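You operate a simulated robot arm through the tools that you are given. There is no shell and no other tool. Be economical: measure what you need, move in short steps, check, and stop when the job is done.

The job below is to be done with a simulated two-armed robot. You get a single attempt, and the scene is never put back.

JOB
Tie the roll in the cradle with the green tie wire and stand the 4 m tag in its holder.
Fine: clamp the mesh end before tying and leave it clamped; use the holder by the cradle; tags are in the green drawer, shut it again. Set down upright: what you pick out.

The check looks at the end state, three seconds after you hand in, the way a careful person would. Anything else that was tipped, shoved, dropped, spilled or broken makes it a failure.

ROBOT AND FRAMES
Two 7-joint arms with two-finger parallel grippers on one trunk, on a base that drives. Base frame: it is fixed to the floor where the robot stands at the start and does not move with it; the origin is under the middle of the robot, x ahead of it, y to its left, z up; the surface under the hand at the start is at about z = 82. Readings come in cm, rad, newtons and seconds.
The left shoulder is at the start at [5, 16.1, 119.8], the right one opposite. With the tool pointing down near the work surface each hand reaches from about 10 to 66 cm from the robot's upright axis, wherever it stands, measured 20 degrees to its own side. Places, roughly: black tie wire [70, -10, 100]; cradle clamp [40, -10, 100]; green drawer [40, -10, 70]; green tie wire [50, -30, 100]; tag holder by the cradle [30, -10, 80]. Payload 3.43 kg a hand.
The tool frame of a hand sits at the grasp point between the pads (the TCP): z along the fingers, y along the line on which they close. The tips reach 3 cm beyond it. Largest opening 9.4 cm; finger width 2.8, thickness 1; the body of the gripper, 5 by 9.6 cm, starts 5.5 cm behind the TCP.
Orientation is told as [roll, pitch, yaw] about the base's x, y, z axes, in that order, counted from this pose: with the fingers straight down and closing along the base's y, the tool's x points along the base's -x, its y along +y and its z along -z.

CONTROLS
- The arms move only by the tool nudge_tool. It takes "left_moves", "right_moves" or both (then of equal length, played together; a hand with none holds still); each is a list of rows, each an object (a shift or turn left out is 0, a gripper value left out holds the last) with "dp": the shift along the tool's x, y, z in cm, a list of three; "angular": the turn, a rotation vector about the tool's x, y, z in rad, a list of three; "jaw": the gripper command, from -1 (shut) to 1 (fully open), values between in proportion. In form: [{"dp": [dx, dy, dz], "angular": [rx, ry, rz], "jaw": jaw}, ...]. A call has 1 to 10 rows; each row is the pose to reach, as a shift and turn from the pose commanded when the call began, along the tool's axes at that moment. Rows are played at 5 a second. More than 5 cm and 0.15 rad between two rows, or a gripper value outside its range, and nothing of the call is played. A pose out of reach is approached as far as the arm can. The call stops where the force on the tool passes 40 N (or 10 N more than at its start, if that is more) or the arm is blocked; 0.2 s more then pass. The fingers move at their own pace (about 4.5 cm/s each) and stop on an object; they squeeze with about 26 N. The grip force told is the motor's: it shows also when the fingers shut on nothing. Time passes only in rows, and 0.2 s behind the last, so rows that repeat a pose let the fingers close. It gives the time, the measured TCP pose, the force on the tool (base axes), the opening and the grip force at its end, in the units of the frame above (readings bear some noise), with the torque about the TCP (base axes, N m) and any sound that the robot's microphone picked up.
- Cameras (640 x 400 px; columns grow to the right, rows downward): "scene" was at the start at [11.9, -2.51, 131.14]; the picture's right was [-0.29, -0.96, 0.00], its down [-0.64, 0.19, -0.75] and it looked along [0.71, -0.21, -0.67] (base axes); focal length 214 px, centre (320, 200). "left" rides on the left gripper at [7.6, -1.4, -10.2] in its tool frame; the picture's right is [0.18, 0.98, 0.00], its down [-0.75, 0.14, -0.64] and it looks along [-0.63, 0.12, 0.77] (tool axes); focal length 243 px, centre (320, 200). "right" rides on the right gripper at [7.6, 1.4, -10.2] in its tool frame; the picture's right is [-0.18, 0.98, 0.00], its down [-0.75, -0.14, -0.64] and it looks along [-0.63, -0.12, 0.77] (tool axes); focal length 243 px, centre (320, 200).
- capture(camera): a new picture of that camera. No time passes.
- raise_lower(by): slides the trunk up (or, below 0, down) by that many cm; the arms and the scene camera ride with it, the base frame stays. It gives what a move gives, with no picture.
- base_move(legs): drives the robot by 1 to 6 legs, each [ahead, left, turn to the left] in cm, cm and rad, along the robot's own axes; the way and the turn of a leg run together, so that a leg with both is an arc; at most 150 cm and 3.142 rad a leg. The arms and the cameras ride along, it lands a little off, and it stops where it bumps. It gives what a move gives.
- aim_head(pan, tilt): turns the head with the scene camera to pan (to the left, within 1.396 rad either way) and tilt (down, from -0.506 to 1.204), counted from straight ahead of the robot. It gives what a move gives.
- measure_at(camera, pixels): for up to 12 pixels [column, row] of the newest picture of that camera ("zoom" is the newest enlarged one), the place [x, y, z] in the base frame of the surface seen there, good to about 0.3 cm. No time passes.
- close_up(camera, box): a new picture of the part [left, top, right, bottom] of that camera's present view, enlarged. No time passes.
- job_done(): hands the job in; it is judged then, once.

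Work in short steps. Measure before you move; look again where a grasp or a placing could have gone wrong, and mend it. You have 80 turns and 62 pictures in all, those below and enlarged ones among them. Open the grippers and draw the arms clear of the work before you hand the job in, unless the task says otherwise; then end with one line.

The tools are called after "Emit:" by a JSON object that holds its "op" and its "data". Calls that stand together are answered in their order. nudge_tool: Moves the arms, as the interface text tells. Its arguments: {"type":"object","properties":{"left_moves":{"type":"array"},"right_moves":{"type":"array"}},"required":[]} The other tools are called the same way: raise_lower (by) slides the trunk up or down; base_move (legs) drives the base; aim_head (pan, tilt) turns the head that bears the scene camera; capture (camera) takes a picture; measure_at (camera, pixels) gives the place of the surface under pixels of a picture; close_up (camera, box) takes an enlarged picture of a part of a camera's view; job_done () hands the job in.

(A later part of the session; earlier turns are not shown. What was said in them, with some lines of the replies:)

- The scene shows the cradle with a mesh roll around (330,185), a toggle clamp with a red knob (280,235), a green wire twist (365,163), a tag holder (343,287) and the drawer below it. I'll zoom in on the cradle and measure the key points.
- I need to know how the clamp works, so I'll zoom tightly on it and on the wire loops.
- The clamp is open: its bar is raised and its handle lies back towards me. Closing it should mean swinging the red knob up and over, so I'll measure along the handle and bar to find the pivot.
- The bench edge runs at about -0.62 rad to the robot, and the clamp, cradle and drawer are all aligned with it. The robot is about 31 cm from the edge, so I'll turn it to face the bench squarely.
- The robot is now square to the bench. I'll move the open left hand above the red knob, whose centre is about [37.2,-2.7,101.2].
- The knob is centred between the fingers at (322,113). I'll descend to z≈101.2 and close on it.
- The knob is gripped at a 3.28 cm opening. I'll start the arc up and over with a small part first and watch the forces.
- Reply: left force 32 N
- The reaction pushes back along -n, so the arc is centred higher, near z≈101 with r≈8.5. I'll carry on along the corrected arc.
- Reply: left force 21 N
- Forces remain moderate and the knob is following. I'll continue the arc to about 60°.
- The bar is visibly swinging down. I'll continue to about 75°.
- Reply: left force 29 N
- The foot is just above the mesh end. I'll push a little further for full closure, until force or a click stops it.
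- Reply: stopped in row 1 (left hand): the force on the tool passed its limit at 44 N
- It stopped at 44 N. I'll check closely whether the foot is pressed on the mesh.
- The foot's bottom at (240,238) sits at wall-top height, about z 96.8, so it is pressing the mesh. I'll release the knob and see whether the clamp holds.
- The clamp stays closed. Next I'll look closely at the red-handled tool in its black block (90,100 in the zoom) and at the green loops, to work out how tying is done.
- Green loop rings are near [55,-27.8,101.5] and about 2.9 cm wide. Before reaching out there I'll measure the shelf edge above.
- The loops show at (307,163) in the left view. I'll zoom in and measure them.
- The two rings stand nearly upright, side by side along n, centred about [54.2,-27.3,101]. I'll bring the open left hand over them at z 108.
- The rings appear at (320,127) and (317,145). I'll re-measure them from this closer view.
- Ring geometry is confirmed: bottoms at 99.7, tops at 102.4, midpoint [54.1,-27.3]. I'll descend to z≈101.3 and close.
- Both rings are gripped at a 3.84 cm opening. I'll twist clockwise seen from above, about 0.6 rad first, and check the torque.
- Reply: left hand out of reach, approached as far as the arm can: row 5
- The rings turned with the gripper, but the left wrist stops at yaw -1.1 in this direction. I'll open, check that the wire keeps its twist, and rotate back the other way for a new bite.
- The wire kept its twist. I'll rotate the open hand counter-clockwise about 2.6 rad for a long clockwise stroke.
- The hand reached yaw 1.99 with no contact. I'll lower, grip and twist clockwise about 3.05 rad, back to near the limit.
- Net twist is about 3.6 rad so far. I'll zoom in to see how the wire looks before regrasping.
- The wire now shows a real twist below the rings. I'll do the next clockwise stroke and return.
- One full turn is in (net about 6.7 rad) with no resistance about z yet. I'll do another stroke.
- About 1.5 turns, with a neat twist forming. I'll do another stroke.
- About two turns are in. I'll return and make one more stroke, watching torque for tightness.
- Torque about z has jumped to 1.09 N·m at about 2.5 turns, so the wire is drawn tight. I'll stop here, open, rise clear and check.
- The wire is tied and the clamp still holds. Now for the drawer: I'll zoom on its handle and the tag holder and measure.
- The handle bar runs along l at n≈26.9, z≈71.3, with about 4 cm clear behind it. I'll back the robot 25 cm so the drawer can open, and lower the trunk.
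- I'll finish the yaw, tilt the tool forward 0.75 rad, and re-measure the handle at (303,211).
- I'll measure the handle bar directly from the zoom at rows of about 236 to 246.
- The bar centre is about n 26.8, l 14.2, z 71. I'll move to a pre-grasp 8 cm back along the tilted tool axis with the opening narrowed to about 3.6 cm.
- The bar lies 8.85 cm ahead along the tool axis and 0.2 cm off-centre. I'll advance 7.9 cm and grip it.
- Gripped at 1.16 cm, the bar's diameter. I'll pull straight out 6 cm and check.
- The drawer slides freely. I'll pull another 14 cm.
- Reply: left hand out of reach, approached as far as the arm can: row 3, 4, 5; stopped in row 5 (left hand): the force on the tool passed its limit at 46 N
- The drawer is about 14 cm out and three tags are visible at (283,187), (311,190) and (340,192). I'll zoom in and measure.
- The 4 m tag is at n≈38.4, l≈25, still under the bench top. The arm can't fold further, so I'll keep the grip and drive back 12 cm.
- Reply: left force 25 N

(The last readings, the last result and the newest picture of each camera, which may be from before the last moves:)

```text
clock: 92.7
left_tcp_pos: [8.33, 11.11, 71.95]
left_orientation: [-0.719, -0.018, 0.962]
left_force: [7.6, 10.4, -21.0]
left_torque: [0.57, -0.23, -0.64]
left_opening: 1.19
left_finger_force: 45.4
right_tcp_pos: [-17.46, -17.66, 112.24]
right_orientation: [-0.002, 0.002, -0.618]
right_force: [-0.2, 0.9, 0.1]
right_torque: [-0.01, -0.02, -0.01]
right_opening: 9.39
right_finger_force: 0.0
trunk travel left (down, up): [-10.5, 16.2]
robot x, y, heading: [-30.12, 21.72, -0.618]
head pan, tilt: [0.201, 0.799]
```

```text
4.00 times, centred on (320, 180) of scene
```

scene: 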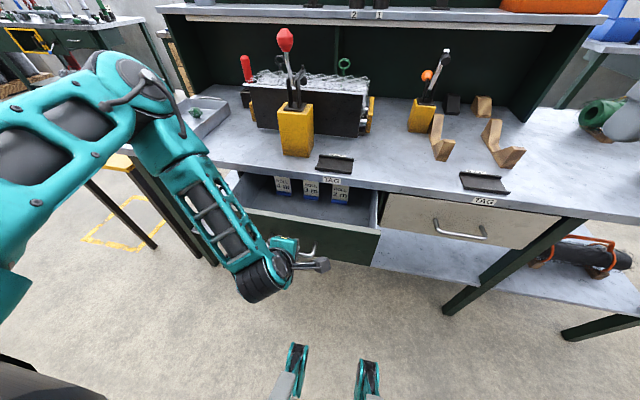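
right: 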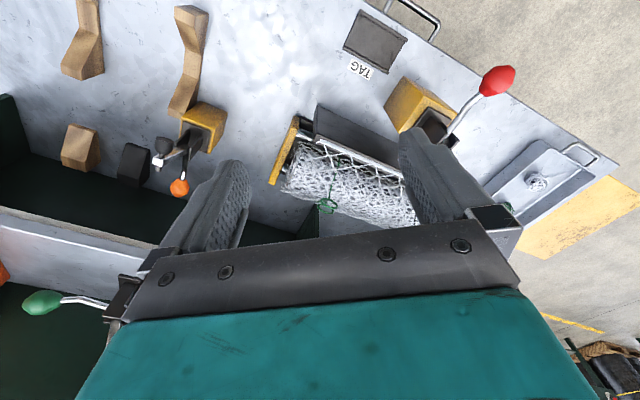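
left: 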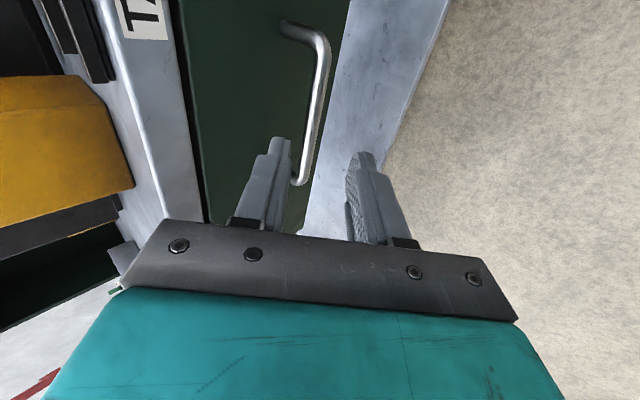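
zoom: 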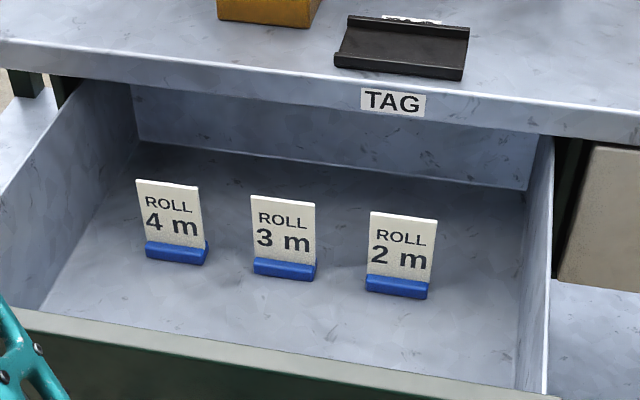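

The drawer is wide open and all three tags stand in the clear. I'll measure the 4 m tag and the drawer.

Emit:
{"op": "measure_at", "data": {"camera": "zoom", "pixels": [[140, 182], [196, 188], [170, 184], [170, 225], [148, 252], [175, 257], [203, 258], [170, 275], [300, 150], [250, 345], [255, 260], [45, 290]]}}

Emit:
{"op": "measure_at", "data": {"camera": "zoom", "pixels": [[350, 18], [467, 28], [338, 62], [460, 75], [400, 45], [342, 52], [462, 64], [405, 24]]}}

Emit:
{"op": "nudge_tool", "data": {"left_moves": [{"jaw": -0.2}, {"dp": [0, 0, 0]}, {"dp": [0, 0, 0]}, {"dp": [0, 0, -3]}, {"dp": [0, 0, -6]}, {"dp": [0, 0, -9]}, {"dp": [0, 0, -9]}]}}

```text
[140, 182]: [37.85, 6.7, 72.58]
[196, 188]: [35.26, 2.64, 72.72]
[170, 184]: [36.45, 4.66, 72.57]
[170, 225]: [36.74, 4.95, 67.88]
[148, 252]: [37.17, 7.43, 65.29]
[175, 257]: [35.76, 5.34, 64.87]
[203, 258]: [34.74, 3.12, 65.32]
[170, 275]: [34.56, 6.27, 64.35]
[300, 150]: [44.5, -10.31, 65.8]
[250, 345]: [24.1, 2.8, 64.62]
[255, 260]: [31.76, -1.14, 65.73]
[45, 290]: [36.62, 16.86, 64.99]
```

```text
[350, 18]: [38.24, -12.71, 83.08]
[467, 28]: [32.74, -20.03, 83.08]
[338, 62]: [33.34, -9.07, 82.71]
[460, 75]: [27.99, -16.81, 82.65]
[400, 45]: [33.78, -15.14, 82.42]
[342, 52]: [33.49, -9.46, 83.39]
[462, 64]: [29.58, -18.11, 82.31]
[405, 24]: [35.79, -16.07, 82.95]
```

```text
clock: 94.3
left_tcp_pos: [3.42, 14.26, 78.6]
left_orientation: [-0.721, -0.02, 0.965]
left_force: [-0.3, -0.9, 0.2]
left_torque: [0.02, -0.03, -0.02]
left_opening: 3.76
left_finger_force: 0.0
right_tcp_pos: [-17.65, -17.57, 112.24]
right_orientation: [0.002, 0.0, -0.618]
right_force: [1.0, 0.0, 0.0]
right_torque: [-0.01, -0.01, 0.0]
right_opening: 9.41
right_finger_force: 0.0
trunk travel left (down, up): [-10.5, 16.2]
robot x, y, heading: [-29.95, 21.3, -0.618]
head pan, tilt: [0.201, 0.799]
```

The 4 m tag is centred at n≈27.0, l≈25.0, with its top at z 72.6, 4.8 cm wide along l. I'll raise the hand, undo the tilt and turn back to yaw -0.62, to grip it by its side edges clear of the bench edge.

Emit:
{"op": "nudge_tool", "data": {"left_moves": [{"dp": [0, -1.85, -2.1], "angular": [-0.145, 0, 0], "jaw": 1}, {"dp": [0, -3.7, -4.2], "angular": [-0.29, 0, 0]}, {"dp": [0, -5.5, -6.3], "angular": [-0.435, 0, 0]}, {"dp": [0, -7.4, -8.4], "angular": [-0.58, 0, 0]}, {"dp": [0, -9.2, -10.5], "angular": [-0.72, 0, 0]}]}}

Emit:
{"op": "nudge_tool", "data": {"left_moves": [{"angular": [0, 0, 0.145]}, {"angular": [0, 0, 0.29]}, {"angular": [0, 0, 0.435]}, {"angular": [0, 0, 0.58]}, {"angular": [0, 0, 0.725]}, {"angular": [0, 0, 0.87]}, {"angular": [0, 0, 1.015]}, {"angular": [0, 0, 1.16]}, {"angular": [0, 0, 1.305]}, {"angular": [0, 0, 1.45]}]}}

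Emit:
{"op": "nudge_tool", "data": {"left_moves": [{"angular": [0, 0, 0.135]}, {"angular": [0, 0, 0.135]}]}}

```text
clock: 95.5
left_tcp_pos: [3.16, 14.39, 92.75]
left_orientation: [-0.001, -0.021, 0.962]
left_force: [-0.5, -0.1, 0.3]
left_torque: [-0.02, 0.01, 0.02]
left_opening: 9.39
left_finger_force: 0.1
left hand out of reach, approached as far as the arm can: row 1, 2
right_tcp_pos: [-17.54, -17.66, 112.17]
right_orientation: [-0.001, -0.001, -0.617]
right_force: [-0.2, -0.1, -0.1]
right_torque: [0.01, -0.01, -0.01]
right_opening: 9.41
right_finger_force: 0.1
trunk travel left (down, up): [-10.5, 16.2]
robot x, y, heading: [-30.12, 21.33, -0.619]
head pan, tilt: [0.201, 0.799]
```

```text
clock: 97.7
left_tcp_pos: [3.06, 14.26, 92.82]
left_orientation: [0.019, -0.007, -0.491]
left_force: [0.0, 0.1, -0.3]
left_torque: [0.02, -0.02, 0.0]
left_opening: 9.39
left_finger_force: 0.0
right_tcp_pos: [-17.6, -17.63, 112.16]
right_orientation: [0.0, 0.0, -0.618]
right_force: [0.6, 0.4, -0.3]
right_torque: [0.01, 0.0, -0.03]
right_opening: 9.41
right_finger_force: 0.0
trunk travel left (down, up): [-10.5, 16.2]
robot x, y, heading: [-29.75, 21.5, -0.619]
head pan, tilt: [0.201, 0.799]
```

```text
clock: 98.3
left_tcp_pos: [3.17, 14.36, 92.73]
left_orientation: [0.021, -0.002, -0.624]
left_force: [-0.5, 0.3, -0.3]
left_torque: [-0.03, 0.0, -0.04]
left_opening: 9.38
left_finger_force: 0.1
right_tcp_pos: [-17.54, -17.67, 112.12]
right_orientation: [0.0, 0.001, -0.619]
right_force: [0.6, -0.1, 0.4]
right_torque: [-0.01, -0.02, -0.01]
right_opening: 9.36
right_finger_force: 0.0
trunk travel left (down, up): [-10.5, 16.2]
robot x, y, heading: [-29.82, 21.42, -0.613]
head pan, tilt: [0.201, 0.799]
```

The hand is vertical. The tag is about 68 cm from the robot axis, so I'll drive forward 10 cm, which keeps the same clearance to the handle as at the start.

Emit:
{"op": "base_move", "data": {"legs": [[10, 0, 0]]}}

```text
clock: 99.5
left_tcp_pos: [11.48, 8.32, 92.64]
left_orientation: [0.019, -0.001, -0.622]
left_force: [-0.5, -0.1, 0.1]
left_torque: [-0.02, 0.01, 0.03]
left_opening: 9.42
left_finger_force: 0.0
right_tcp_pos: [-9.4, -23.5, 112.18]
right_orientation: [0.001, 0.002, -0.618]
right_force: [0.9, 0.0, -0.4]
right_torque: [-0.01, 0.01, -0.01]
right_opening: 9.4
right_finger_force: 0.0
trunk travel left (down, up): [-10.5, 16.2]
robot x, y, heading: [-21.66, 15.6, -0.614]
head pan, tilt: [0.201, 0.799]
```

Now I'll move above the 4 m tag (n 26.8, l 25.0, z 82).

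Emit:
{"op": "nudge_tool", "data": {"left_moves": [{"dp": [-3.7, 1.93, 1.0]}, {"dp": [-7.4, 3.86, 2.0]}, {"dp": [-11.1, 5.8, 4]}, {"dp": [-14.9, 7.7, 6]}, {"dp": [-18.6, 9.6, 8]}, {"dp": [-22.3, 11.56, 10.5]}, {"dp": [-22.3, 11.56, 10.5]}]}}

Emit:
{"op": "capture", "data": {"camera": "left"}}

```text
clock: 101.0
left_tcp_pos: [36.38, 4.91, 82.52]
left_orientation: [0.02, -0.001, -0.624]
left_force: [-0.1, 0.6, 0.9]
left_torque: [-0.01, 0.04, 0.02]
left_opening: 9.39
left_finger_force: 0.1
right_tcp_pos: [-9.56, -23.52, 112.01]
right_orientation: [0.001, 0.0, -0.618]
right_force: [-0.7, 0.0, 0.3]
right_torque: [-0.03, -0.01, -0.03]
right_opening: 9.38
right_finger_force: 0.0
trunk travel left (down, up): [-10.5, 16.2]
robot x, y, heading: [-21.76, 15.93, -0.618]
head pan, tilt: [0.201, 0.799]
```

```text
13 pictures are left
```

left: 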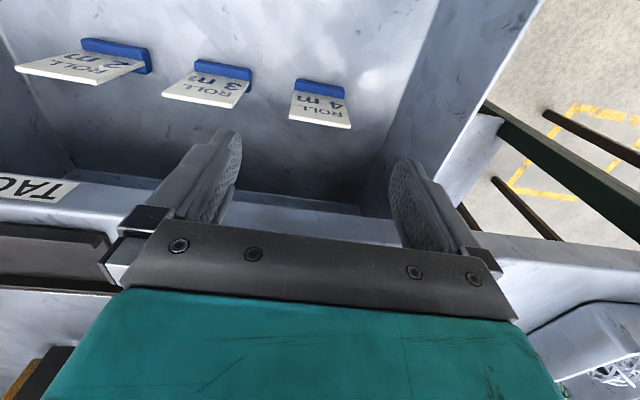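

The tag's top edge shows centred at (320,124). I'll verify with a measurement.

Emit:
{"op": "measure_at", "data": {"camera": "left", "pixels": [[291, 118], [349, 126], [320, 122], [320, 102], [298, 82], [342, 90], [320, 84], [346, 96], [320, 140]]}}

```text
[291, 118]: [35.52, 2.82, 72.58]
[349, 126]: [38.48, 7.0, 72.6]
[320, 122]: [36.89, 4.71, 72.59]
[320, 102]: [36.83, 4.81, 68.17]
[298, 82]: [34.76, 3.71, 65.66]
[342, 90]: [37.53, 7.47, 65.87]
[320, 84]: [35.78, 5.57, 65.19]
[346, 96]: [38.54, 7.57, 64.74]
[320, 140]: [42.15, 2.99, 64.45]
```

Tag centre is n 27.2, l 25.45. I'll correct by 0.45/0.3 cm, descend to z 69 and close on the side edges.

Emit:
{"op": "nudge_tool", "data": {"left_moves": [{"dp": [-0.45, 0.3, 3]}, {"dp": [-0.45, 0.3, 6.5]}, {"dp": [-0.45, 0.3, 10]}, {"dp": [-0.45, 0.3, 13.5]}, {"dp": [-0.45, 0.3, 13.5], "jaw": -0.2}, {"dp": [-0.45, 0.3, 13.5]}, {"dp": [-0.45, 0.3, 13.5], "jaw": -1}, {"dp": [-0.45, 0.3, 13.5]}, {"dp": [-0.45, 0.3, 13.5]}]}}

Emit:
{"op": "capture", "data": {"camera": "left"}}

```text
clock: 101.8
left_tcp_pos: [37.33, 4.55, 75.97]
left_orientation: [0.011, -0.025, -0.624]
left_force: [-5.0, 3.1, 14.2]
left_torque: [-0.72, -0.59, -0.17]
left_opening: 9.41
left_finger_force: 0.1
right_tcp_pos: [-9.53, -23.33, 112.23]
right_orientation: [0.0, 0.001, -0.617]
right_force: [1.2, -0.2, 0.1]
right_torque: [0.04, 0.02, -0.01]
right_opening: 9.39
right_finger_force: 0.0
trunk travel left (down, up): [-10.5, 16.2]
robot x, y, heading: [-21.68, 15.64, -0.617]
head pan, tilt: [0.201, 0.799]
stopped in row 3 (left hand): the force on the tool passed its limit at 56 N (the readings are from after the stop); the commanded pose is now the measured one
```

```text
12 pictures are left
```

left: 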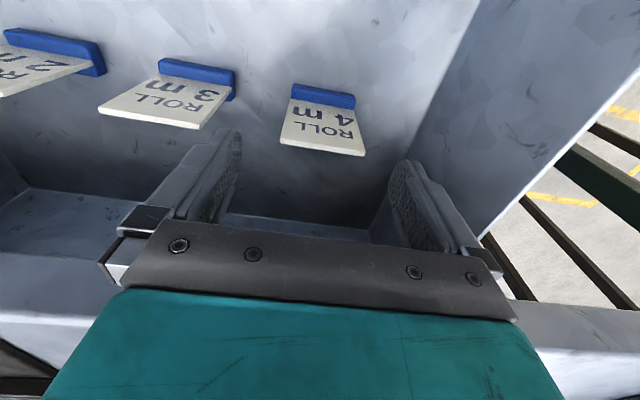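

The hand's wider body touched the bench edge (force towards me and upward), and the tag is untouched. Since the jaws close along l, I can lean the hand back towards me, so I'll rise first and then tilt 0.45 rad.

Emit:
{"op": "nudge_tool", "data": {"left_moves": [{"dp": [1.5, 0, -2]}, {"dp": [1.5, 0, -5]}, {"dp": [1.5, 0, -8]}]}}

Emit:
{"op": "nudge_tool", "data": {"left_moves": [{"angular": [0, -0.15, 0]}, {"angular": [0, -0.3, 0]}, {"angular": [0, -0.45, 0]}, {"angular": [0, -0.45, 0]}]}}

Emit:
{"op": "capture", "data": {"camera": "left"}}

Emit:
{"op": "measure_at", "data": {"camera": "left", "pixels": [[320, 100], [320, 110], [320, 120], [320, 130], [320, 140], [320, 90]]}}

```text
clock: 102.6
left_tcp_pos: [35.75, 5.5, 83.49]
left_orientation: [0.013, -0.019, -0.621]
left_force: [1.1, 0.1, 0.9]
left_torque: [-0.01, -0.01, 0.05]
left_opening: 9.39
left_finger_force: 0.1
right_tcp_pos: [-9.31, -23.48, 112.3]
right_orientation: [0.001, 0.002, -0.618]
right_force: [0.3, -0.7, 0.5]
right_torque: [-0.01, 0.0, 0.03]
right_opening: 9.4
right_finger_force: 0.0
trunk travel left (down, up): [-10.5, 16.2]
robot x, y, heading: [-22.0, 15.4, -0.614]
head pan, tilt: [0.201, 0.799]
```

```text
clock: 103.6
left_tcp_pos: [35.79, 5.54, 83.48]
left_orientation: [0.014, -0.469, -0.626]
left_force: [0.1, -0.2, 0.4]
left_torque: [-0.04, -0.01, -0.02]
left_opening: 9.39
left_finger_force: 0.2
right_tcp_pos: [-9.35, -23.3, 112.15]
right_orientation: [-0.001, 0.002, -0.617]
right_force: [0.5, 0.3, 0.8]
right_torque: [0.0, 0.02, -0.02]
right_opening: 9.38
right_finger_force: 0.1
trunk travel left (down, up): [-10.5, 16.2]
robot x, y, heading: [-21.89, 15.27, -0.617]
head pan, tilt: [0.201, 0.799]
```

```text
11 pictures are left
```

left: 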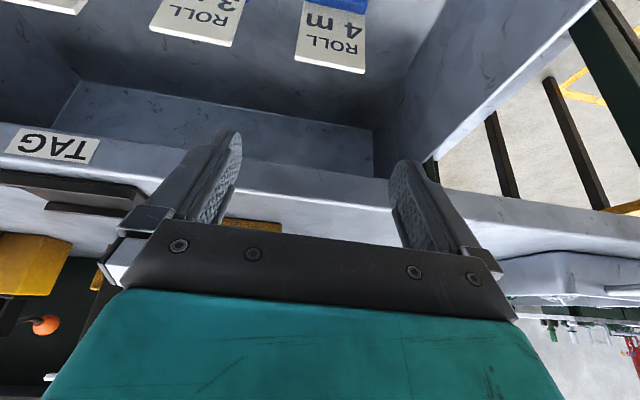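

```text
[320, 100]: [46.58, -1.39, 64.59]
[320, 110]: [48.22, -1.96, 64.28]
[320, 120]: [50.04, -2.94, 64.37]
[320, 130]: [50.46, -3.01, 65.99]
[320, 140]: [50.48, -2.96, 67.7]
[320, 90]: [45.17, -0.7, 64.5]
```

I'll re-check the tag top at (330,68), in case it shifted, before descending.

Emit:
{"op": "measure_at", "data": {"camera": "left", "pixels": [[298, 58], [364, 71], [330, 65], [330, 40], [330, 20], [340, 4]]}}

```text
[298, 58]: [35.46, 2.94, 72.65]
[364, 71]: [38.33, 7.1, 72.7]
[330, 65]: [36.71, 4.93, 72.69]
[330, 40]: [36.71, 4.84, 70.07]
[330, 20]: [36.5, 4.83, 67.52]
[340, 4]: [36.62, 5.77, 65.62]
```

The tag hasn't moved. I'll descend along the tilted path to TCP n 27.0, z 69.3 and close gently.

Emit:
{"op": "nudge_tool", "data": {"left_moves": [{"dp": [1.4, 0.1, 3.3]}, {"dp": [2.7, 0.1, 6.6]}, {"dp": [4.1, 0.1, 9.9]}, {"dp": [5.44, 0.1, 13.17]}, {"dp": [5.44, 0.1, 13.17], "jaw": 0.2}, {"dp": [5.44, 0.1, 13.17]}, {"dp": [5.44, 0.1, 13.17], "jaw": -1}, {"dp": [5.44, 0.1, 13.17]}, {"dp": [5.44, 0.1, 13.17]}]}}

Emit:
{"op": "capture", "data": {"camera": "left"}}

```text
clock: 105.6
left_tcp_pos: [37.0, 5.02, 69.35]
left_orientation: [0.014, -0.468, -0.627]
left_force: [0.4, 0.2, 0.1]
left_torque: [-0.01, 0.03, 0.01]
left_opening: 5.72
left_finger_force: 25.7
right_tcp_pos: [-9.4, -23.34, 112.12]
right_orientation: [0.0, 0.001, -0.618]
right_force: [0.5, 0.2, 0.2]
right_torque: [0.0, -0.01, 0.01]
right_opening: 9.41
right_finger_force: 0.1
trunk travel left (down, up): [-10.5, 16.2]
robot x, y, heading: [-21.81, 15.61, -0.622]
head pan, tilt: [0.201, 0.799]
```

```text
10 pictures are left
```

left: 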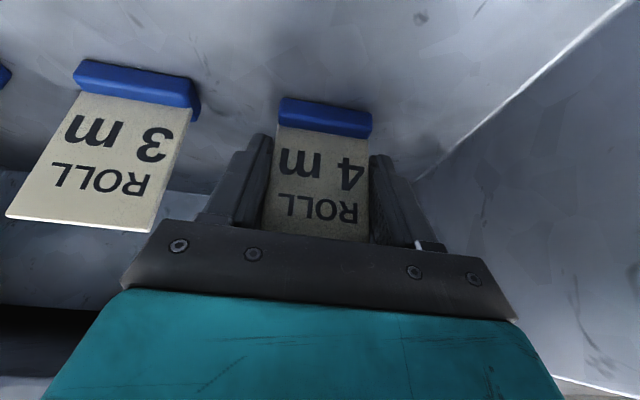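

The fingers are around the tag but still closing (5.72 cm). I'll let them finish, then lift slightly.

Emit:
{"op": "nudge_tool", "data": {"left_moves": [{"dp": [0, 0, 0], "jaw": -1}, {"dp": [0, 0, 0]}, {"dp": [0, 0, 0]}, {"dp": [-0.45, 0, -0.89]}, {"dp": [-0.9, 0, -1.78]}, {"dp": [-1.36, 0, -2.68]}, {"dp": [-1.36, 0, -2.68]}]}}

Emit:
{"op": "capture", "data": {"camera": "left"}}

```text
clock: 107.2
left_tcp_pos: [36.86, 5.04, 72.38]
left_orientation: [0.014, -0.467, -0.63]
left_force: [0.7, 1.1, 0.7]
left_torque: [0.02, -0.01, -0.05]
left_opening: 5.68
left_finger_force: 25.4
right_tcp_pos: [-9.36, -23.44, 112.09]
right_orientation: [0.0, 0.001, -0.617]
right_force: [-0.2, -1.0, 0.4]
right_torque: [0.01, 0.02, 0.01]
right_opening: 9.4
right_finger_force: 0.1
trunk travel left (down, up): [-10.5, 16.2]
robot x, y, heading: [-22.01, 15.67, -0.621]
head pan, tilt: [0.201, 0.799]
```

```text
9 pictures are left
```

left: 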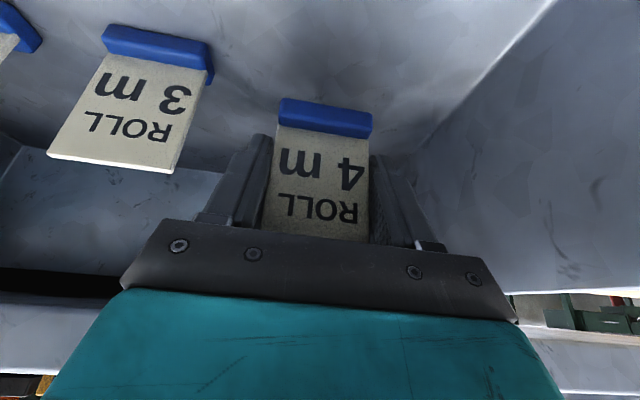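

The 4 m tag is held, with its foot 5 cm below the TCP. I'll lift it well clear of the drawer and move over in line with the holder (centre n 35.4, l 7.2).

Emit:
{"op": "nudge_tool", "data": {"left_moves": [{"dp": [-1.8, 0, -3.56]}, {"dp": [-3.6, 0, -7.12]}, {"dp": [-5.4, 0, -10.7]}, {"dp": [-7.2, 0, -14.2]}, {"dp": [-9.0, 0, -17.8]}, {"dp": [-9.0, -4.5, -17.8]}, {"dp": [-9.0, -9, -17.8]}, {"dp": [-9.0, -13.5, -17.8]}, {"dp": [-9.0, -18.3, -17.8]}, {"dp": [-9.0, -18.3, -17.8]}]}}

Emit:
{"op": "nudge_tool", "data": {"left_moves": [{"dp": [-2.5, 0, 1.25]}, {"dp": [-5, 0, 2.5]}, {"dp": [-7.4, 0, 3.75]}, {"dp": [-7.4, 0, 3.75]}]}}

Emit:
{"op": "capture", "data": {"camera": "scene"}}

Emit:
{"op": "capture", "data": {"camera": "left"}}

```text
clock: 109.4
left_tcp_pos: [26.02, -9.93, 91.96]
left_orientation: [0.014, -0.47, -0.627]
left_force: [-0.2, 0.6, -1.0]
left_torque: [0.02, 0.0, 0.02]
left_opening: 5.7
left_finger_force: 26.0
right_tcp_pos: [-9.42, -23.23, 112.23]
right_orientation: [0.001, 0.003, -0.618]
right_force: [0.7, -0.3, 0.4]
right_torque: [0.0, 0.02, 0.01]
right_opening: 9.41
right_finger_force: 0.0
trunk travel left (down, up): [-10.5, 16.2]
robot x, y, heading: [-21.93, 15.44, -0.615]
head pan, tilt: [0.201, 0.799]
```

```text
clock: 110.4
left_tcp_pos: [32.88, -14.75, 91.97]
left_orientation: [0.012, -0.467, -0.629]
left_force: [0.4, 0.2, -0.5]
left_torque: [-0.02, 0.01, 0.0]
left_opening: 5.71
left_finger_force: 25.5
right_tcp_pos: [-9.38, -23.44, 112.19]
right_orientation: [0.0, 0.001, -0.617]
right_force: [0.0, -0.1, 0.4]
right_torque: [0.02, -0.01, 0.0]
right_opening: 9.38
right_finger_force: 0.0
trunk travel left (down, up): [-10.5, 16.2]
robot x, y, heading: [-22.33, 15.27, -0.618]
head pan, tilt: [0.201, 0.799]
```

```text
8 pictures are left
```

scene: 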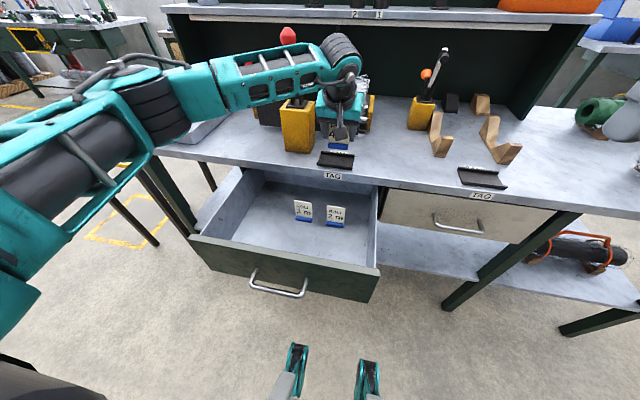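

```text
7 pictures are left
```

left: 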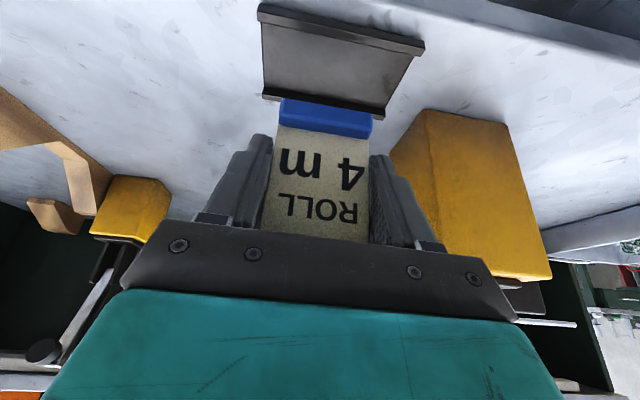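

The tag is over the holder. From this view I'll measure the holder lips and the foot to refine the placing.

Emit:
{"op": "measure_at", "data": {"camera": "left", "pixels": [[262, 8], [420, 47], [268, 94], [378, 112], [340, 25], [340, 32], [330, 60], [280, 100], [325, 103], [370, 118], [325, 128], [325, 180]]}}

```text
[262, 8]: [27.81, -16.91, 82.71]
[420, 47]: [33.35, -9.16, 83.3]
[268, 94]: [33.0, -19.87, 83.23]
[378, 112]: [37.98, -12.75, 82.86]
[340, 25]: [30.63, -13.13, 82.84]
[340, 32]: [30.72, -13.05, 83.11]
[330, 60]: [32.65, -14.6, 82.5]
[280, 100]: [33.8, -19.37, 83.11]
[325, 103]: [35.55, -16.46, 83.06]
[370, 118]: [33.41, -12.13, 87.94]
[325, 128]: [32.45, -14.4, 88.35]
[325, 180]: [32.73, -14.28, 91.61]
```

Holder interior spans n 33–38 and the tag foot sits at about n 35.3, which is well centred. I'll lower 4.4 cm in small steps with the foot due at z≈82.5.

Emit:
{"op": "nudge_tool", "data": {"left_moves": [{"dp": [0.5, 0, 1.4]}, {"dp": [1.2, 0, 2.7]}, {"dp": [1.5, 0, 3.4]}, {"dp": [1.65, 0, 3.75]}, {"dp": [1.8, 0, 4.0]}, {"dp": [1.8, 0, 4.0]}]}}

Emit:
{"op": "capture", "data": {"camera": "left"}}

```text
clock: 111.8
left_tcp_pos: [32.98, -14.89, 87.55]
left_orientation: [0.015, -0.467, -0.629]
left_force: [0.3, 0.2, -0.6]
left_torque: [-0.03, 0.02, -0.02]
left_opening: 5.73
left_finger_force: 26.2
right_tcp_pos: [-9.45, -23.48, 112.33]
right_orientation: [-0.001, 0.002, -0.618]
right_force: [-0.8, 0.2, 0.3]
right_torque: [-0.05, -0.01, 0.01]
right_opening: 9.39
right_finger_force: 0.0
trunk travel left (down, up): [-10.5, 16.2]
robot x, y, heading: [-21.81, 15.69, -0.615]
head pan, tilt: [0.201, 0.799]
```

```text
6 pictures are left
```

left: 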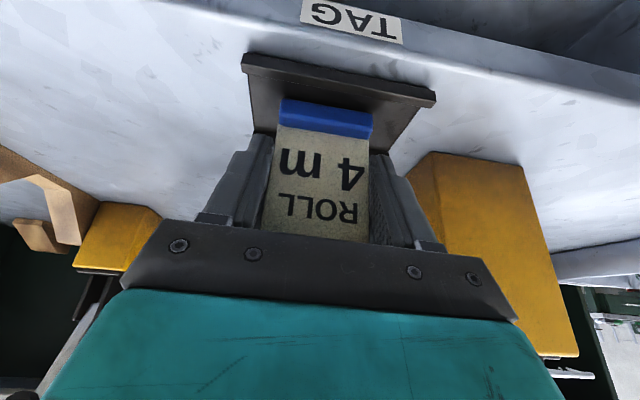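

No contact force yet. I'll lower another 0.3 cm, then read.

Emit:
{"op": "nudge_tool", "data": {"left_moves": [{"dp": [0.07, 0, 0.13]}, {"dp": [0.14, 0, 0.27]}, {"dp": [0.14, 0, 0.27]}]}}

Emit:
{"op": "measure_at", "data": {"camera": "left", "pixels": [[325, 103], [300, 101], [360, 110], [260, 120], [400, 125], [325, 112]]}}

```text
clock: 112.6
left_tcp_pos: [32.9, -14.82, 87.28]
left_orientation: [0.014, -0.468, -0.627]
left_force: [-0.5, -0.4, 0.4]
left_torque: [-0.01, 0.01, 0.0]
left_opening: 5.73
left_finger_force: 25.9
right_tcp_pos: [-9.38, -23.36, 112.13]
right_orientation: [0.0, 0.004, -0.619]
right_force: [0.4, 0.5, -0.7]
right_torque: [-0.01, 0.01, 0.03]
right_opening: 9.41
right_finger_force: 0.0
trunk travel left (down, up): [-10.5, 16.2]
robot x, y, heading: [-21.86, 15.53, -0.617]
head pan, tilt: [0.201, 0.799]
```

```text
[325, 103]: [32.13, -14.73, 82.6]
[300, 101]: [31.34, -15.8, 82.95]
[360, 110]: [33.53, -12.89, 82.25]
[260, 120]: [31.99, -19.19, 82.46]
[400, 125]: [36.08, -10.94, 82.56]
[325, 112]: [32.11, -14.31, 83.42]
```

Still free, so I'll lower 0.25 cm more.

Emit:
{"op": "nudge_tool", "data": {"left_moves": [{"dp": [0.05, 0, 0.11]}, {"dp": [0.11, 0, 0.22]}, {"dp": [0.11, 0, 0.22]}]}}

```text
clock: 113.4
left_tcp_pos: [32.94, -14.83, 87.22]
left_orientation: [0.015, -0.47, -0.627]
left_force: [-0.3, 0.3, 7.4]
left_torque: [-0.12, 0.13, 0.02]
left_opening: 5.72
left_finger_force: 26.1
right_tcp_pos: [-9.46, -23.39, 112.24]
right_orientation: [-0.001, 0.0, -0.617]
right_force: [0.2, -0.3, -0.1]
right_torque: [-0.02, 0.0, 0.01]
right_opening: 9.38
right_finger_force: 0.1
trunk travel left (down, up): [-10.5, 16.2]
robot x, y, heading: [-21.64, 16.01, -0.618]
head pan, tilt: [0.201, 0.799]
```

Contact is at 7.4 N, so the foot is seated. I'll open the jaws and withdraw back along the tool axis.

Emit:
{"op": "nudge_tool", "data": {"left_moves": [{"jaw": -0.1}, {"jaw": 0.3}, {"jaw": 0.8}, {"dp": [0, 0, 0]}, {"dp": [0, 0, -2]}, {"dp": [0, 0, -5]}, {"dp": [0, 0, -9]}, {"dp": [0, 0, -13]}, {"dp": [0, 0, -13]}]}}

Emit:
{"op": "capture", "data": {"camera": "left"}}

```text
clock: 115.4
left_tcp_pos: [28.04, -11.48, 98.6]
left_orientation: [0.014, -0.468, -0.63]
left_force: [0.7, 0.2, -0.8]
left_torque: [0.0, 0.0, -0.02]
left_opening: 8.49
left_finger_force: 0.0
right_tcp_pos: [-9.42, -23.45, 112.18]
right_orientation: [0.0, 0.001, -0.619]
right_force: [-0.7, -0.3, 0.1]
right_torque: [0.0, 0.01, 0.0]
right_opening: 9.42
right_finger_force: 0.0
trunk travel left (down, up): [-10.5, 16.2]
robot x, y, heading: [-21.55, 15.8, -0.62]
head pan, tilt: [0.201, 0.799]
```

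```text
5 pictures are left
```

left: 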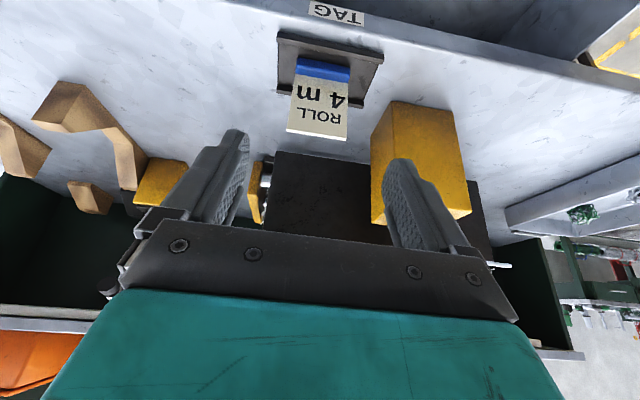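

The 4 m tag stands upright in the holder. To shut the drawer I'll raise the hand, back the robot 10 cm and close the fingers, then bring them in front of the drawer panel above the handle.

Emit:
{"op": "nudge_tool", "data": {"left_moves": [{"dp": [-1, 2, -2], "jaw": -1}, {"dp": [-1, 5, -2]}, {"dp": [-1, 7, -2]}]}}

Emit:
{"op": "base_move", "data": {"legs": [[-10, 0, 0]]}}

```text
clock: 116.2
left_tcp_pos: [32.02, -5.88, 101.06]
left_orientation: [0.014, -0.468, -0.629]
left_force: [0.9, -0.2, -0.9]
left_torque: [0.0, -0.01, 0.0]
left_opening: 1.38
left_finger_force: 0.0
right_tcp_pos: [-9.36, -23.44, 112.29]
right_orientation: [-0.001, 0.001, -0.618]
right_force: [0.0, 0.6, 0.1]
right_torque: [0.02, 0.02, 0.03]
right_opening: 9.41
right_finger_force: 0.0
trunk travel left (down, up): [-10.5, 16.2]
robot x, y, heading: [-21.65, 15.76, -0.617]
head pan, tilt: [0.201, 0.799]
```

```text
clock: 117.3
left_tcp_pos: [23.93, -0.2, 101.02]
left_orientation: [0.012, -0.469, -0.629]
left_force: [0.7, 0.3, 0.4]
left_torque: [-0.05, -0.01, 0.01]
left_opening: 0.0
left_finger_force: 26.0
right_tcp_pos: [-17.65, -17.78, 112.25]
right_orientation: [0.0, 0.0, -0.617]
right_force: [-0.1, -0.4, 0.4]
right_torque: [0.01, -0.01, 0.01]
right_opening: 9.41
right_finger_force: 0.0
trunk travel left (down, up): [-10.5, 16.2]
robot x, y, heading: [-30.19, 21.48, -0.617]
head pan, tilt: [0.201, 0.799]
```

I'll draw the hand back above the front of the drawer, then down in front of the panel to z 78.5.

Emit:
{"op": "nudge_tool", "data": {"left_moves": [{"dp": [4.5, 0.1, -0.93]}, {"dp": [9.0, 0.2, -1.86]}, {"dp": [13.5, 0.3, -2.8]}, {"dp": [18, 0.4, -3.7]}, {"dp": [22.4, 0.5, -4.64]}, {"dp": [24.3, 0.5, -0.9]}, {"dp": [26.2, 0.5, 2.8]}, {"dp": [28.0, 0.5, 6.4]}, {"dp": [29.86, 0.5, 10.06]}, {"dp": [29.86, 0.5, 10.06]}]}}

Emit:
{"op": "capture", "data": {"camera": "scene"}}

```text
clock: 119.5
left_tcp_pos: [6.54, 13.35, 78.54]
left_orientation: [0.014, -0.468, -0.628]
left_force: [-0.1, 0.9, -0.9]
left_torque: [-0.02, 0.01, 0.01]
left_opening: 0.0
left_finger_force: 25.9
right_tcp_pos: [-17.52, -17.65, 112.11]
right_orientation: [0.0, 0.003, -0.618]
right_force: [-0.1, -0.6, -0.7]
right_torque: [0.01, 0.03, 0.0]
right_opening: 9.39
right_finger_force: 0.1
trunk travel left (down, up): [-10.5, 16.2]
robot x, y, heading: [-29.86, 21.07, -0.619]
head pan, tilt: [0.201, 0.799]
```

```text
4 pictures are left
```

scene: 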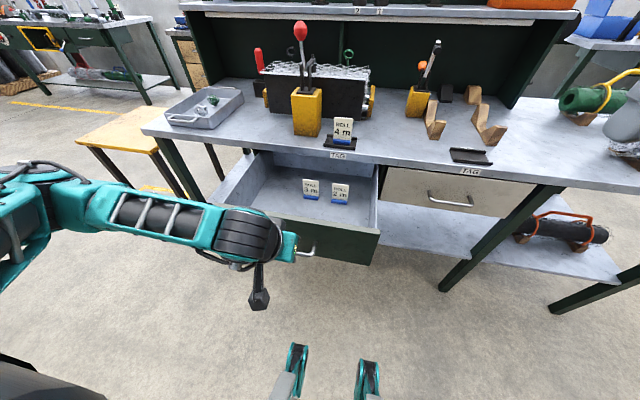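

The hand is in front of the panel at TCP n≈-2.4, l≈14.7. I'll verify the panel position and then push.

Emit:
{"op": "measure_at", "data": {"camera": "scene", "pixels": [[340, 245], [360, 245], [350, 232], [312, 253], [330, 225], [345, 140], [343, 148], [290, 222]]}}

```text
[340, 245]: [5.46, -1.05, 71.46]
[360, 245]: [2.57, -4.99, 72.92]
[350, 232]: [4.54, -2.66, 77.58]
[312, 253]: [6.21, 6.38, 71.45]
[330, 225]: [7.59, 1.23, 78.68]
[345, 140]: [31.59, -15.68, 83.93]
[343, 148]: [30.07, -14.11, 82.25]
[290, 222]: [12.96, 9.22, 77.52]
```

Panel front is at n≈5.1 and its top at z 78.7; the fingertips will meet it at z≈76.4, above the handle. I'll push 15 cm.

Emit:
{"op": "nudge_tool", "data": {"left_moves": [{"dp": [-1.78, 0, 0.9]}, {"dp": [-3.57, 0, 1.81]}, {"dp": [-4.4, 0, 2.25]}, {"dp": [-5.3, 0, 2.7]}, {"dp": [-6.3, 0, 3.2]}, {"dp": [-7.5, 0, 3.8]}, {"dp": [-8.9, 0, 4.5]}, {"dp": [-10.3, 0, 5.2]}, {"dp": [-11.8, 0, 6.0]}, {"dp": [-13.4, 0, 6.78]}]}}

```text
clock: 121.7
left_tcp_pos: [18.68, 4.62, 78.64]
left_orientation: [0.013, -0.47, -0.628]
left_force: [0.4, 0.9, 0.2]
left_torque: [0.0, -0.02, 0.06]
left_opening: 0.0
left_finger_force: 25.9
right_tcp_pos: [-17.54, -17.68, 112.16]
right_orientation: [0.0, 0.002, -0.618]
right_force: [-0.3, 0.5, -0.5]
right_torque: [-0.05, -0.01, 0.01]
right_opening: 9.4
right_finger_force: 0.0
trunk travel left (down, up): [-10.5, 16.2]
robot x, y, heading: [-29.84, 21.19, -0.624]
head pan, tilt: [0.201, 0.799]
```

The hand moved 15 cm with almost no force, so I'll check that the drawer is following.

Emit:
{"op": "close_up", "data": {"camera": "scene", "box": [210, 120, 400, 270]}}

```text
2.67 times, centred on (305, 195) of scene
```

zoom: 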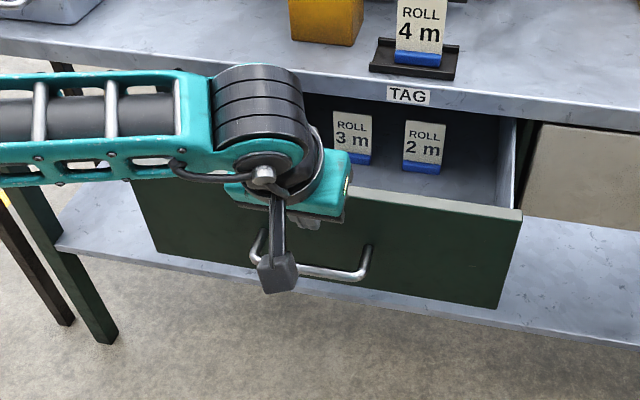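

The drawer is following and the remaining tags stand. I'll continue pushing 14 cm.

Emit:
{"op": "nudge_tool", "data": {"left_moves": [{"dp": [-0.9, 0, 0.45]}, {"dp": [-2.2, 0, 1.1]}, {"dp": [-3.6, 0, 1.8]}, {"dp": [-5.0, 0, 2.5]}, {"dp": [-6.4, 0, 3.2]}, {"dp": [-7.8, 0, 3.95]}, {"dp": [-9.2, 0, 4.65]}, {"dp": [-10.5, 0, 5.3]}, {"dp": [-11.6, 0, 5.9]}, {"dp": [-12.5, 0, 6.33]}]}}

Emit:
{"op": "nudge_tool", "data": {"left_moves": [{"dp": [-0.5, 0, 0.25]}, {"dp": [-1.0, 0, 0.5]}, {"dp": [-1.5, 0, 0.76]}, {"dp": [-2.0, 0, 1.01]}, {"dp": [-2.5, 0, 1.27]}]}}

```text
clock: 123.9
left_tcp_pos: [30.1, -3.45, 78.59]
left_orientation: [0.013, -0.468, -0.628]
left_force: [-0.3, 1.7, -0.3]
left_torque: [-0.01, 0.0, 0.02]
left_opening: 0.0
left_finger_force: 26.0
right_tcp_pos: [-17.51, -17.59, 112.23]
right_orientation: [-0.002, 0.002, -0.617]
right_force: [0.4, 0.4, 0.4]
right_torque: [0.03, 0.01, 0.0]
right_opening: 9.37
right_finger_force: 0.1
trunk travel left (down, up): [-10.5, 16.2]
robot x, y, heading: [-29.58, 21.57, -0.619]
head pan, tilt: [0.201, 0.799]
```

```text
clock: 125.1
left_tcp_pos: [32.0, -4.77, 78.54]
left_orientation: [0.015, -0.462, -0.626]
left_force: [-26.2, 23.0, 7.6]
left_torque: [0.19, 0.49, 0.11]
left_opening: 0.03
left_finger_force: 26.1
right_tcp_pos: [-17.8, -17.44, 112.33]
right_orientation: [0.001, -0.003, -0.616]
right_force: [0.6, 0.3, 0.0]
right_torque: [0.0, -0.06, 0.01]
right_opening: 9.42
right_finger_force: 0.2
trunk travel left (down, up): [-10.5, 16.2]
robot x, y, heading: [-29.77, 21.41, -0.618]
head pan, tilt: [0.201, 0.799]
```

A 35 N reaction at contact n≈31.4 means the drawer is fully shut. I'll withdraw back and up, open the gripper, and check.

Emit:
{"op": "nudge_tool", "data": {"left_moves": [{"dp": [0.9, 0, -2]}, {"dp": [1.8, 0, -5]}, {"dp": [3.6, 0, -8]}, {"dp": [6, 0, -11]}, {"dp": [9, 0, -14]}, {"dp": [12, 0, -17], "jaw": 1}, {"dp": [12, 0, -17]}, {"dp": [12, 0, -17]}]}}

Emit:
{"op": "base_move", "data": {"legs": [[-12, 0, 0]]}}

Emit:
{"op": "close_up", "data": {"camera": "scene", "box": [180, 70, 420, 230]}}

```text
clock: 126.9
left_tcp_pos: [17.25, 5.49, 88.24]
left_orientation: [0.012, -0.467, -0.629]
left_force: [-0.8, 0.8, 0.3]
left_torque: [-0.02, 0.01, 0.04]
left_opening: 6.87
left_finger_force: 0.1
right_tcp_pos: [-17.52, -17.75, 112.26]
right_orientation: [0.001, 0.002, -0.617]
right_force: [-0.1, -0.7, 0.2]
right_torque: [0.02, 0.0, 0.0]
right_opening: 9.41
right_finger_force: 0.1
trunk travel left (down, up): [-10.5, 16.2]
robot x, y, heading: [-29.83, 21.26, -0.619]
head pan, tilt: [0.201, 0.799]
```

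```text
clock: 128.2
left_tcp_pos: [7.43, 12.6, 88.33]
left_orientation: [0.014, -0.47, -0.628]
left_force: [0.3, 0.5, 1.0]
left_torque: [0.01, -0.04, 0.0]
left_opening: 9.4
left_finger_force: 0.0
right_tcp_pos: [-27.4, -10.56, 112.3]
right_orientation: [0.0, 0.0, -0.617]
right_force: [0.1, 0.1, 0.6]
right_torque: [-0.03, -0.02, -0.02]
right_opening: 9.41
right_finger_force: 0.0
trunk travel left (down, up): [-10.5, 16.2]
robot x, y, heading: [-39.61, 28.24, -0.617]
head pan, tilt: [0.201, 0.799]
```

```text
2.50 times, centred on (300, 150) of scene
```

zoom: 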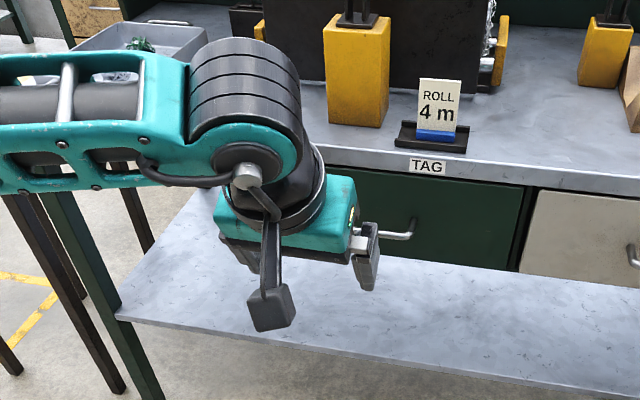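

The drawer is shut and the 4 m tag is upright. One last look at the clamp and the tie.

Emit:
{"op": "close_up", "data": {"camera": "scene", "box": [230, 20, 400, 130]}}

```text
3.64 times, centred on (315, 75) of scene
```

zoom: 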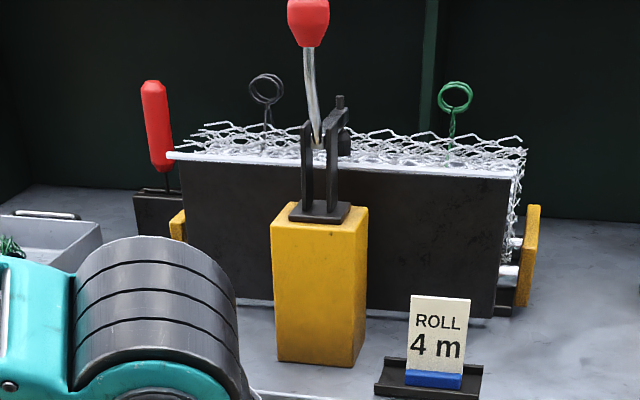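

The clamp is down with its handle upright, the green wire is twisted tight, the tag stands in its holder and both hands are clear. I'm handing in.

Emit:
{"op": "job_done", "data": {}}

```text
The job is handed in.
```

The job is handed in: the mesh end was clamped before tying and is still clamped, the roll is tied with the green wire, the 4 m tag stands upright in the holder by the cradle, and the green drawer is shut.
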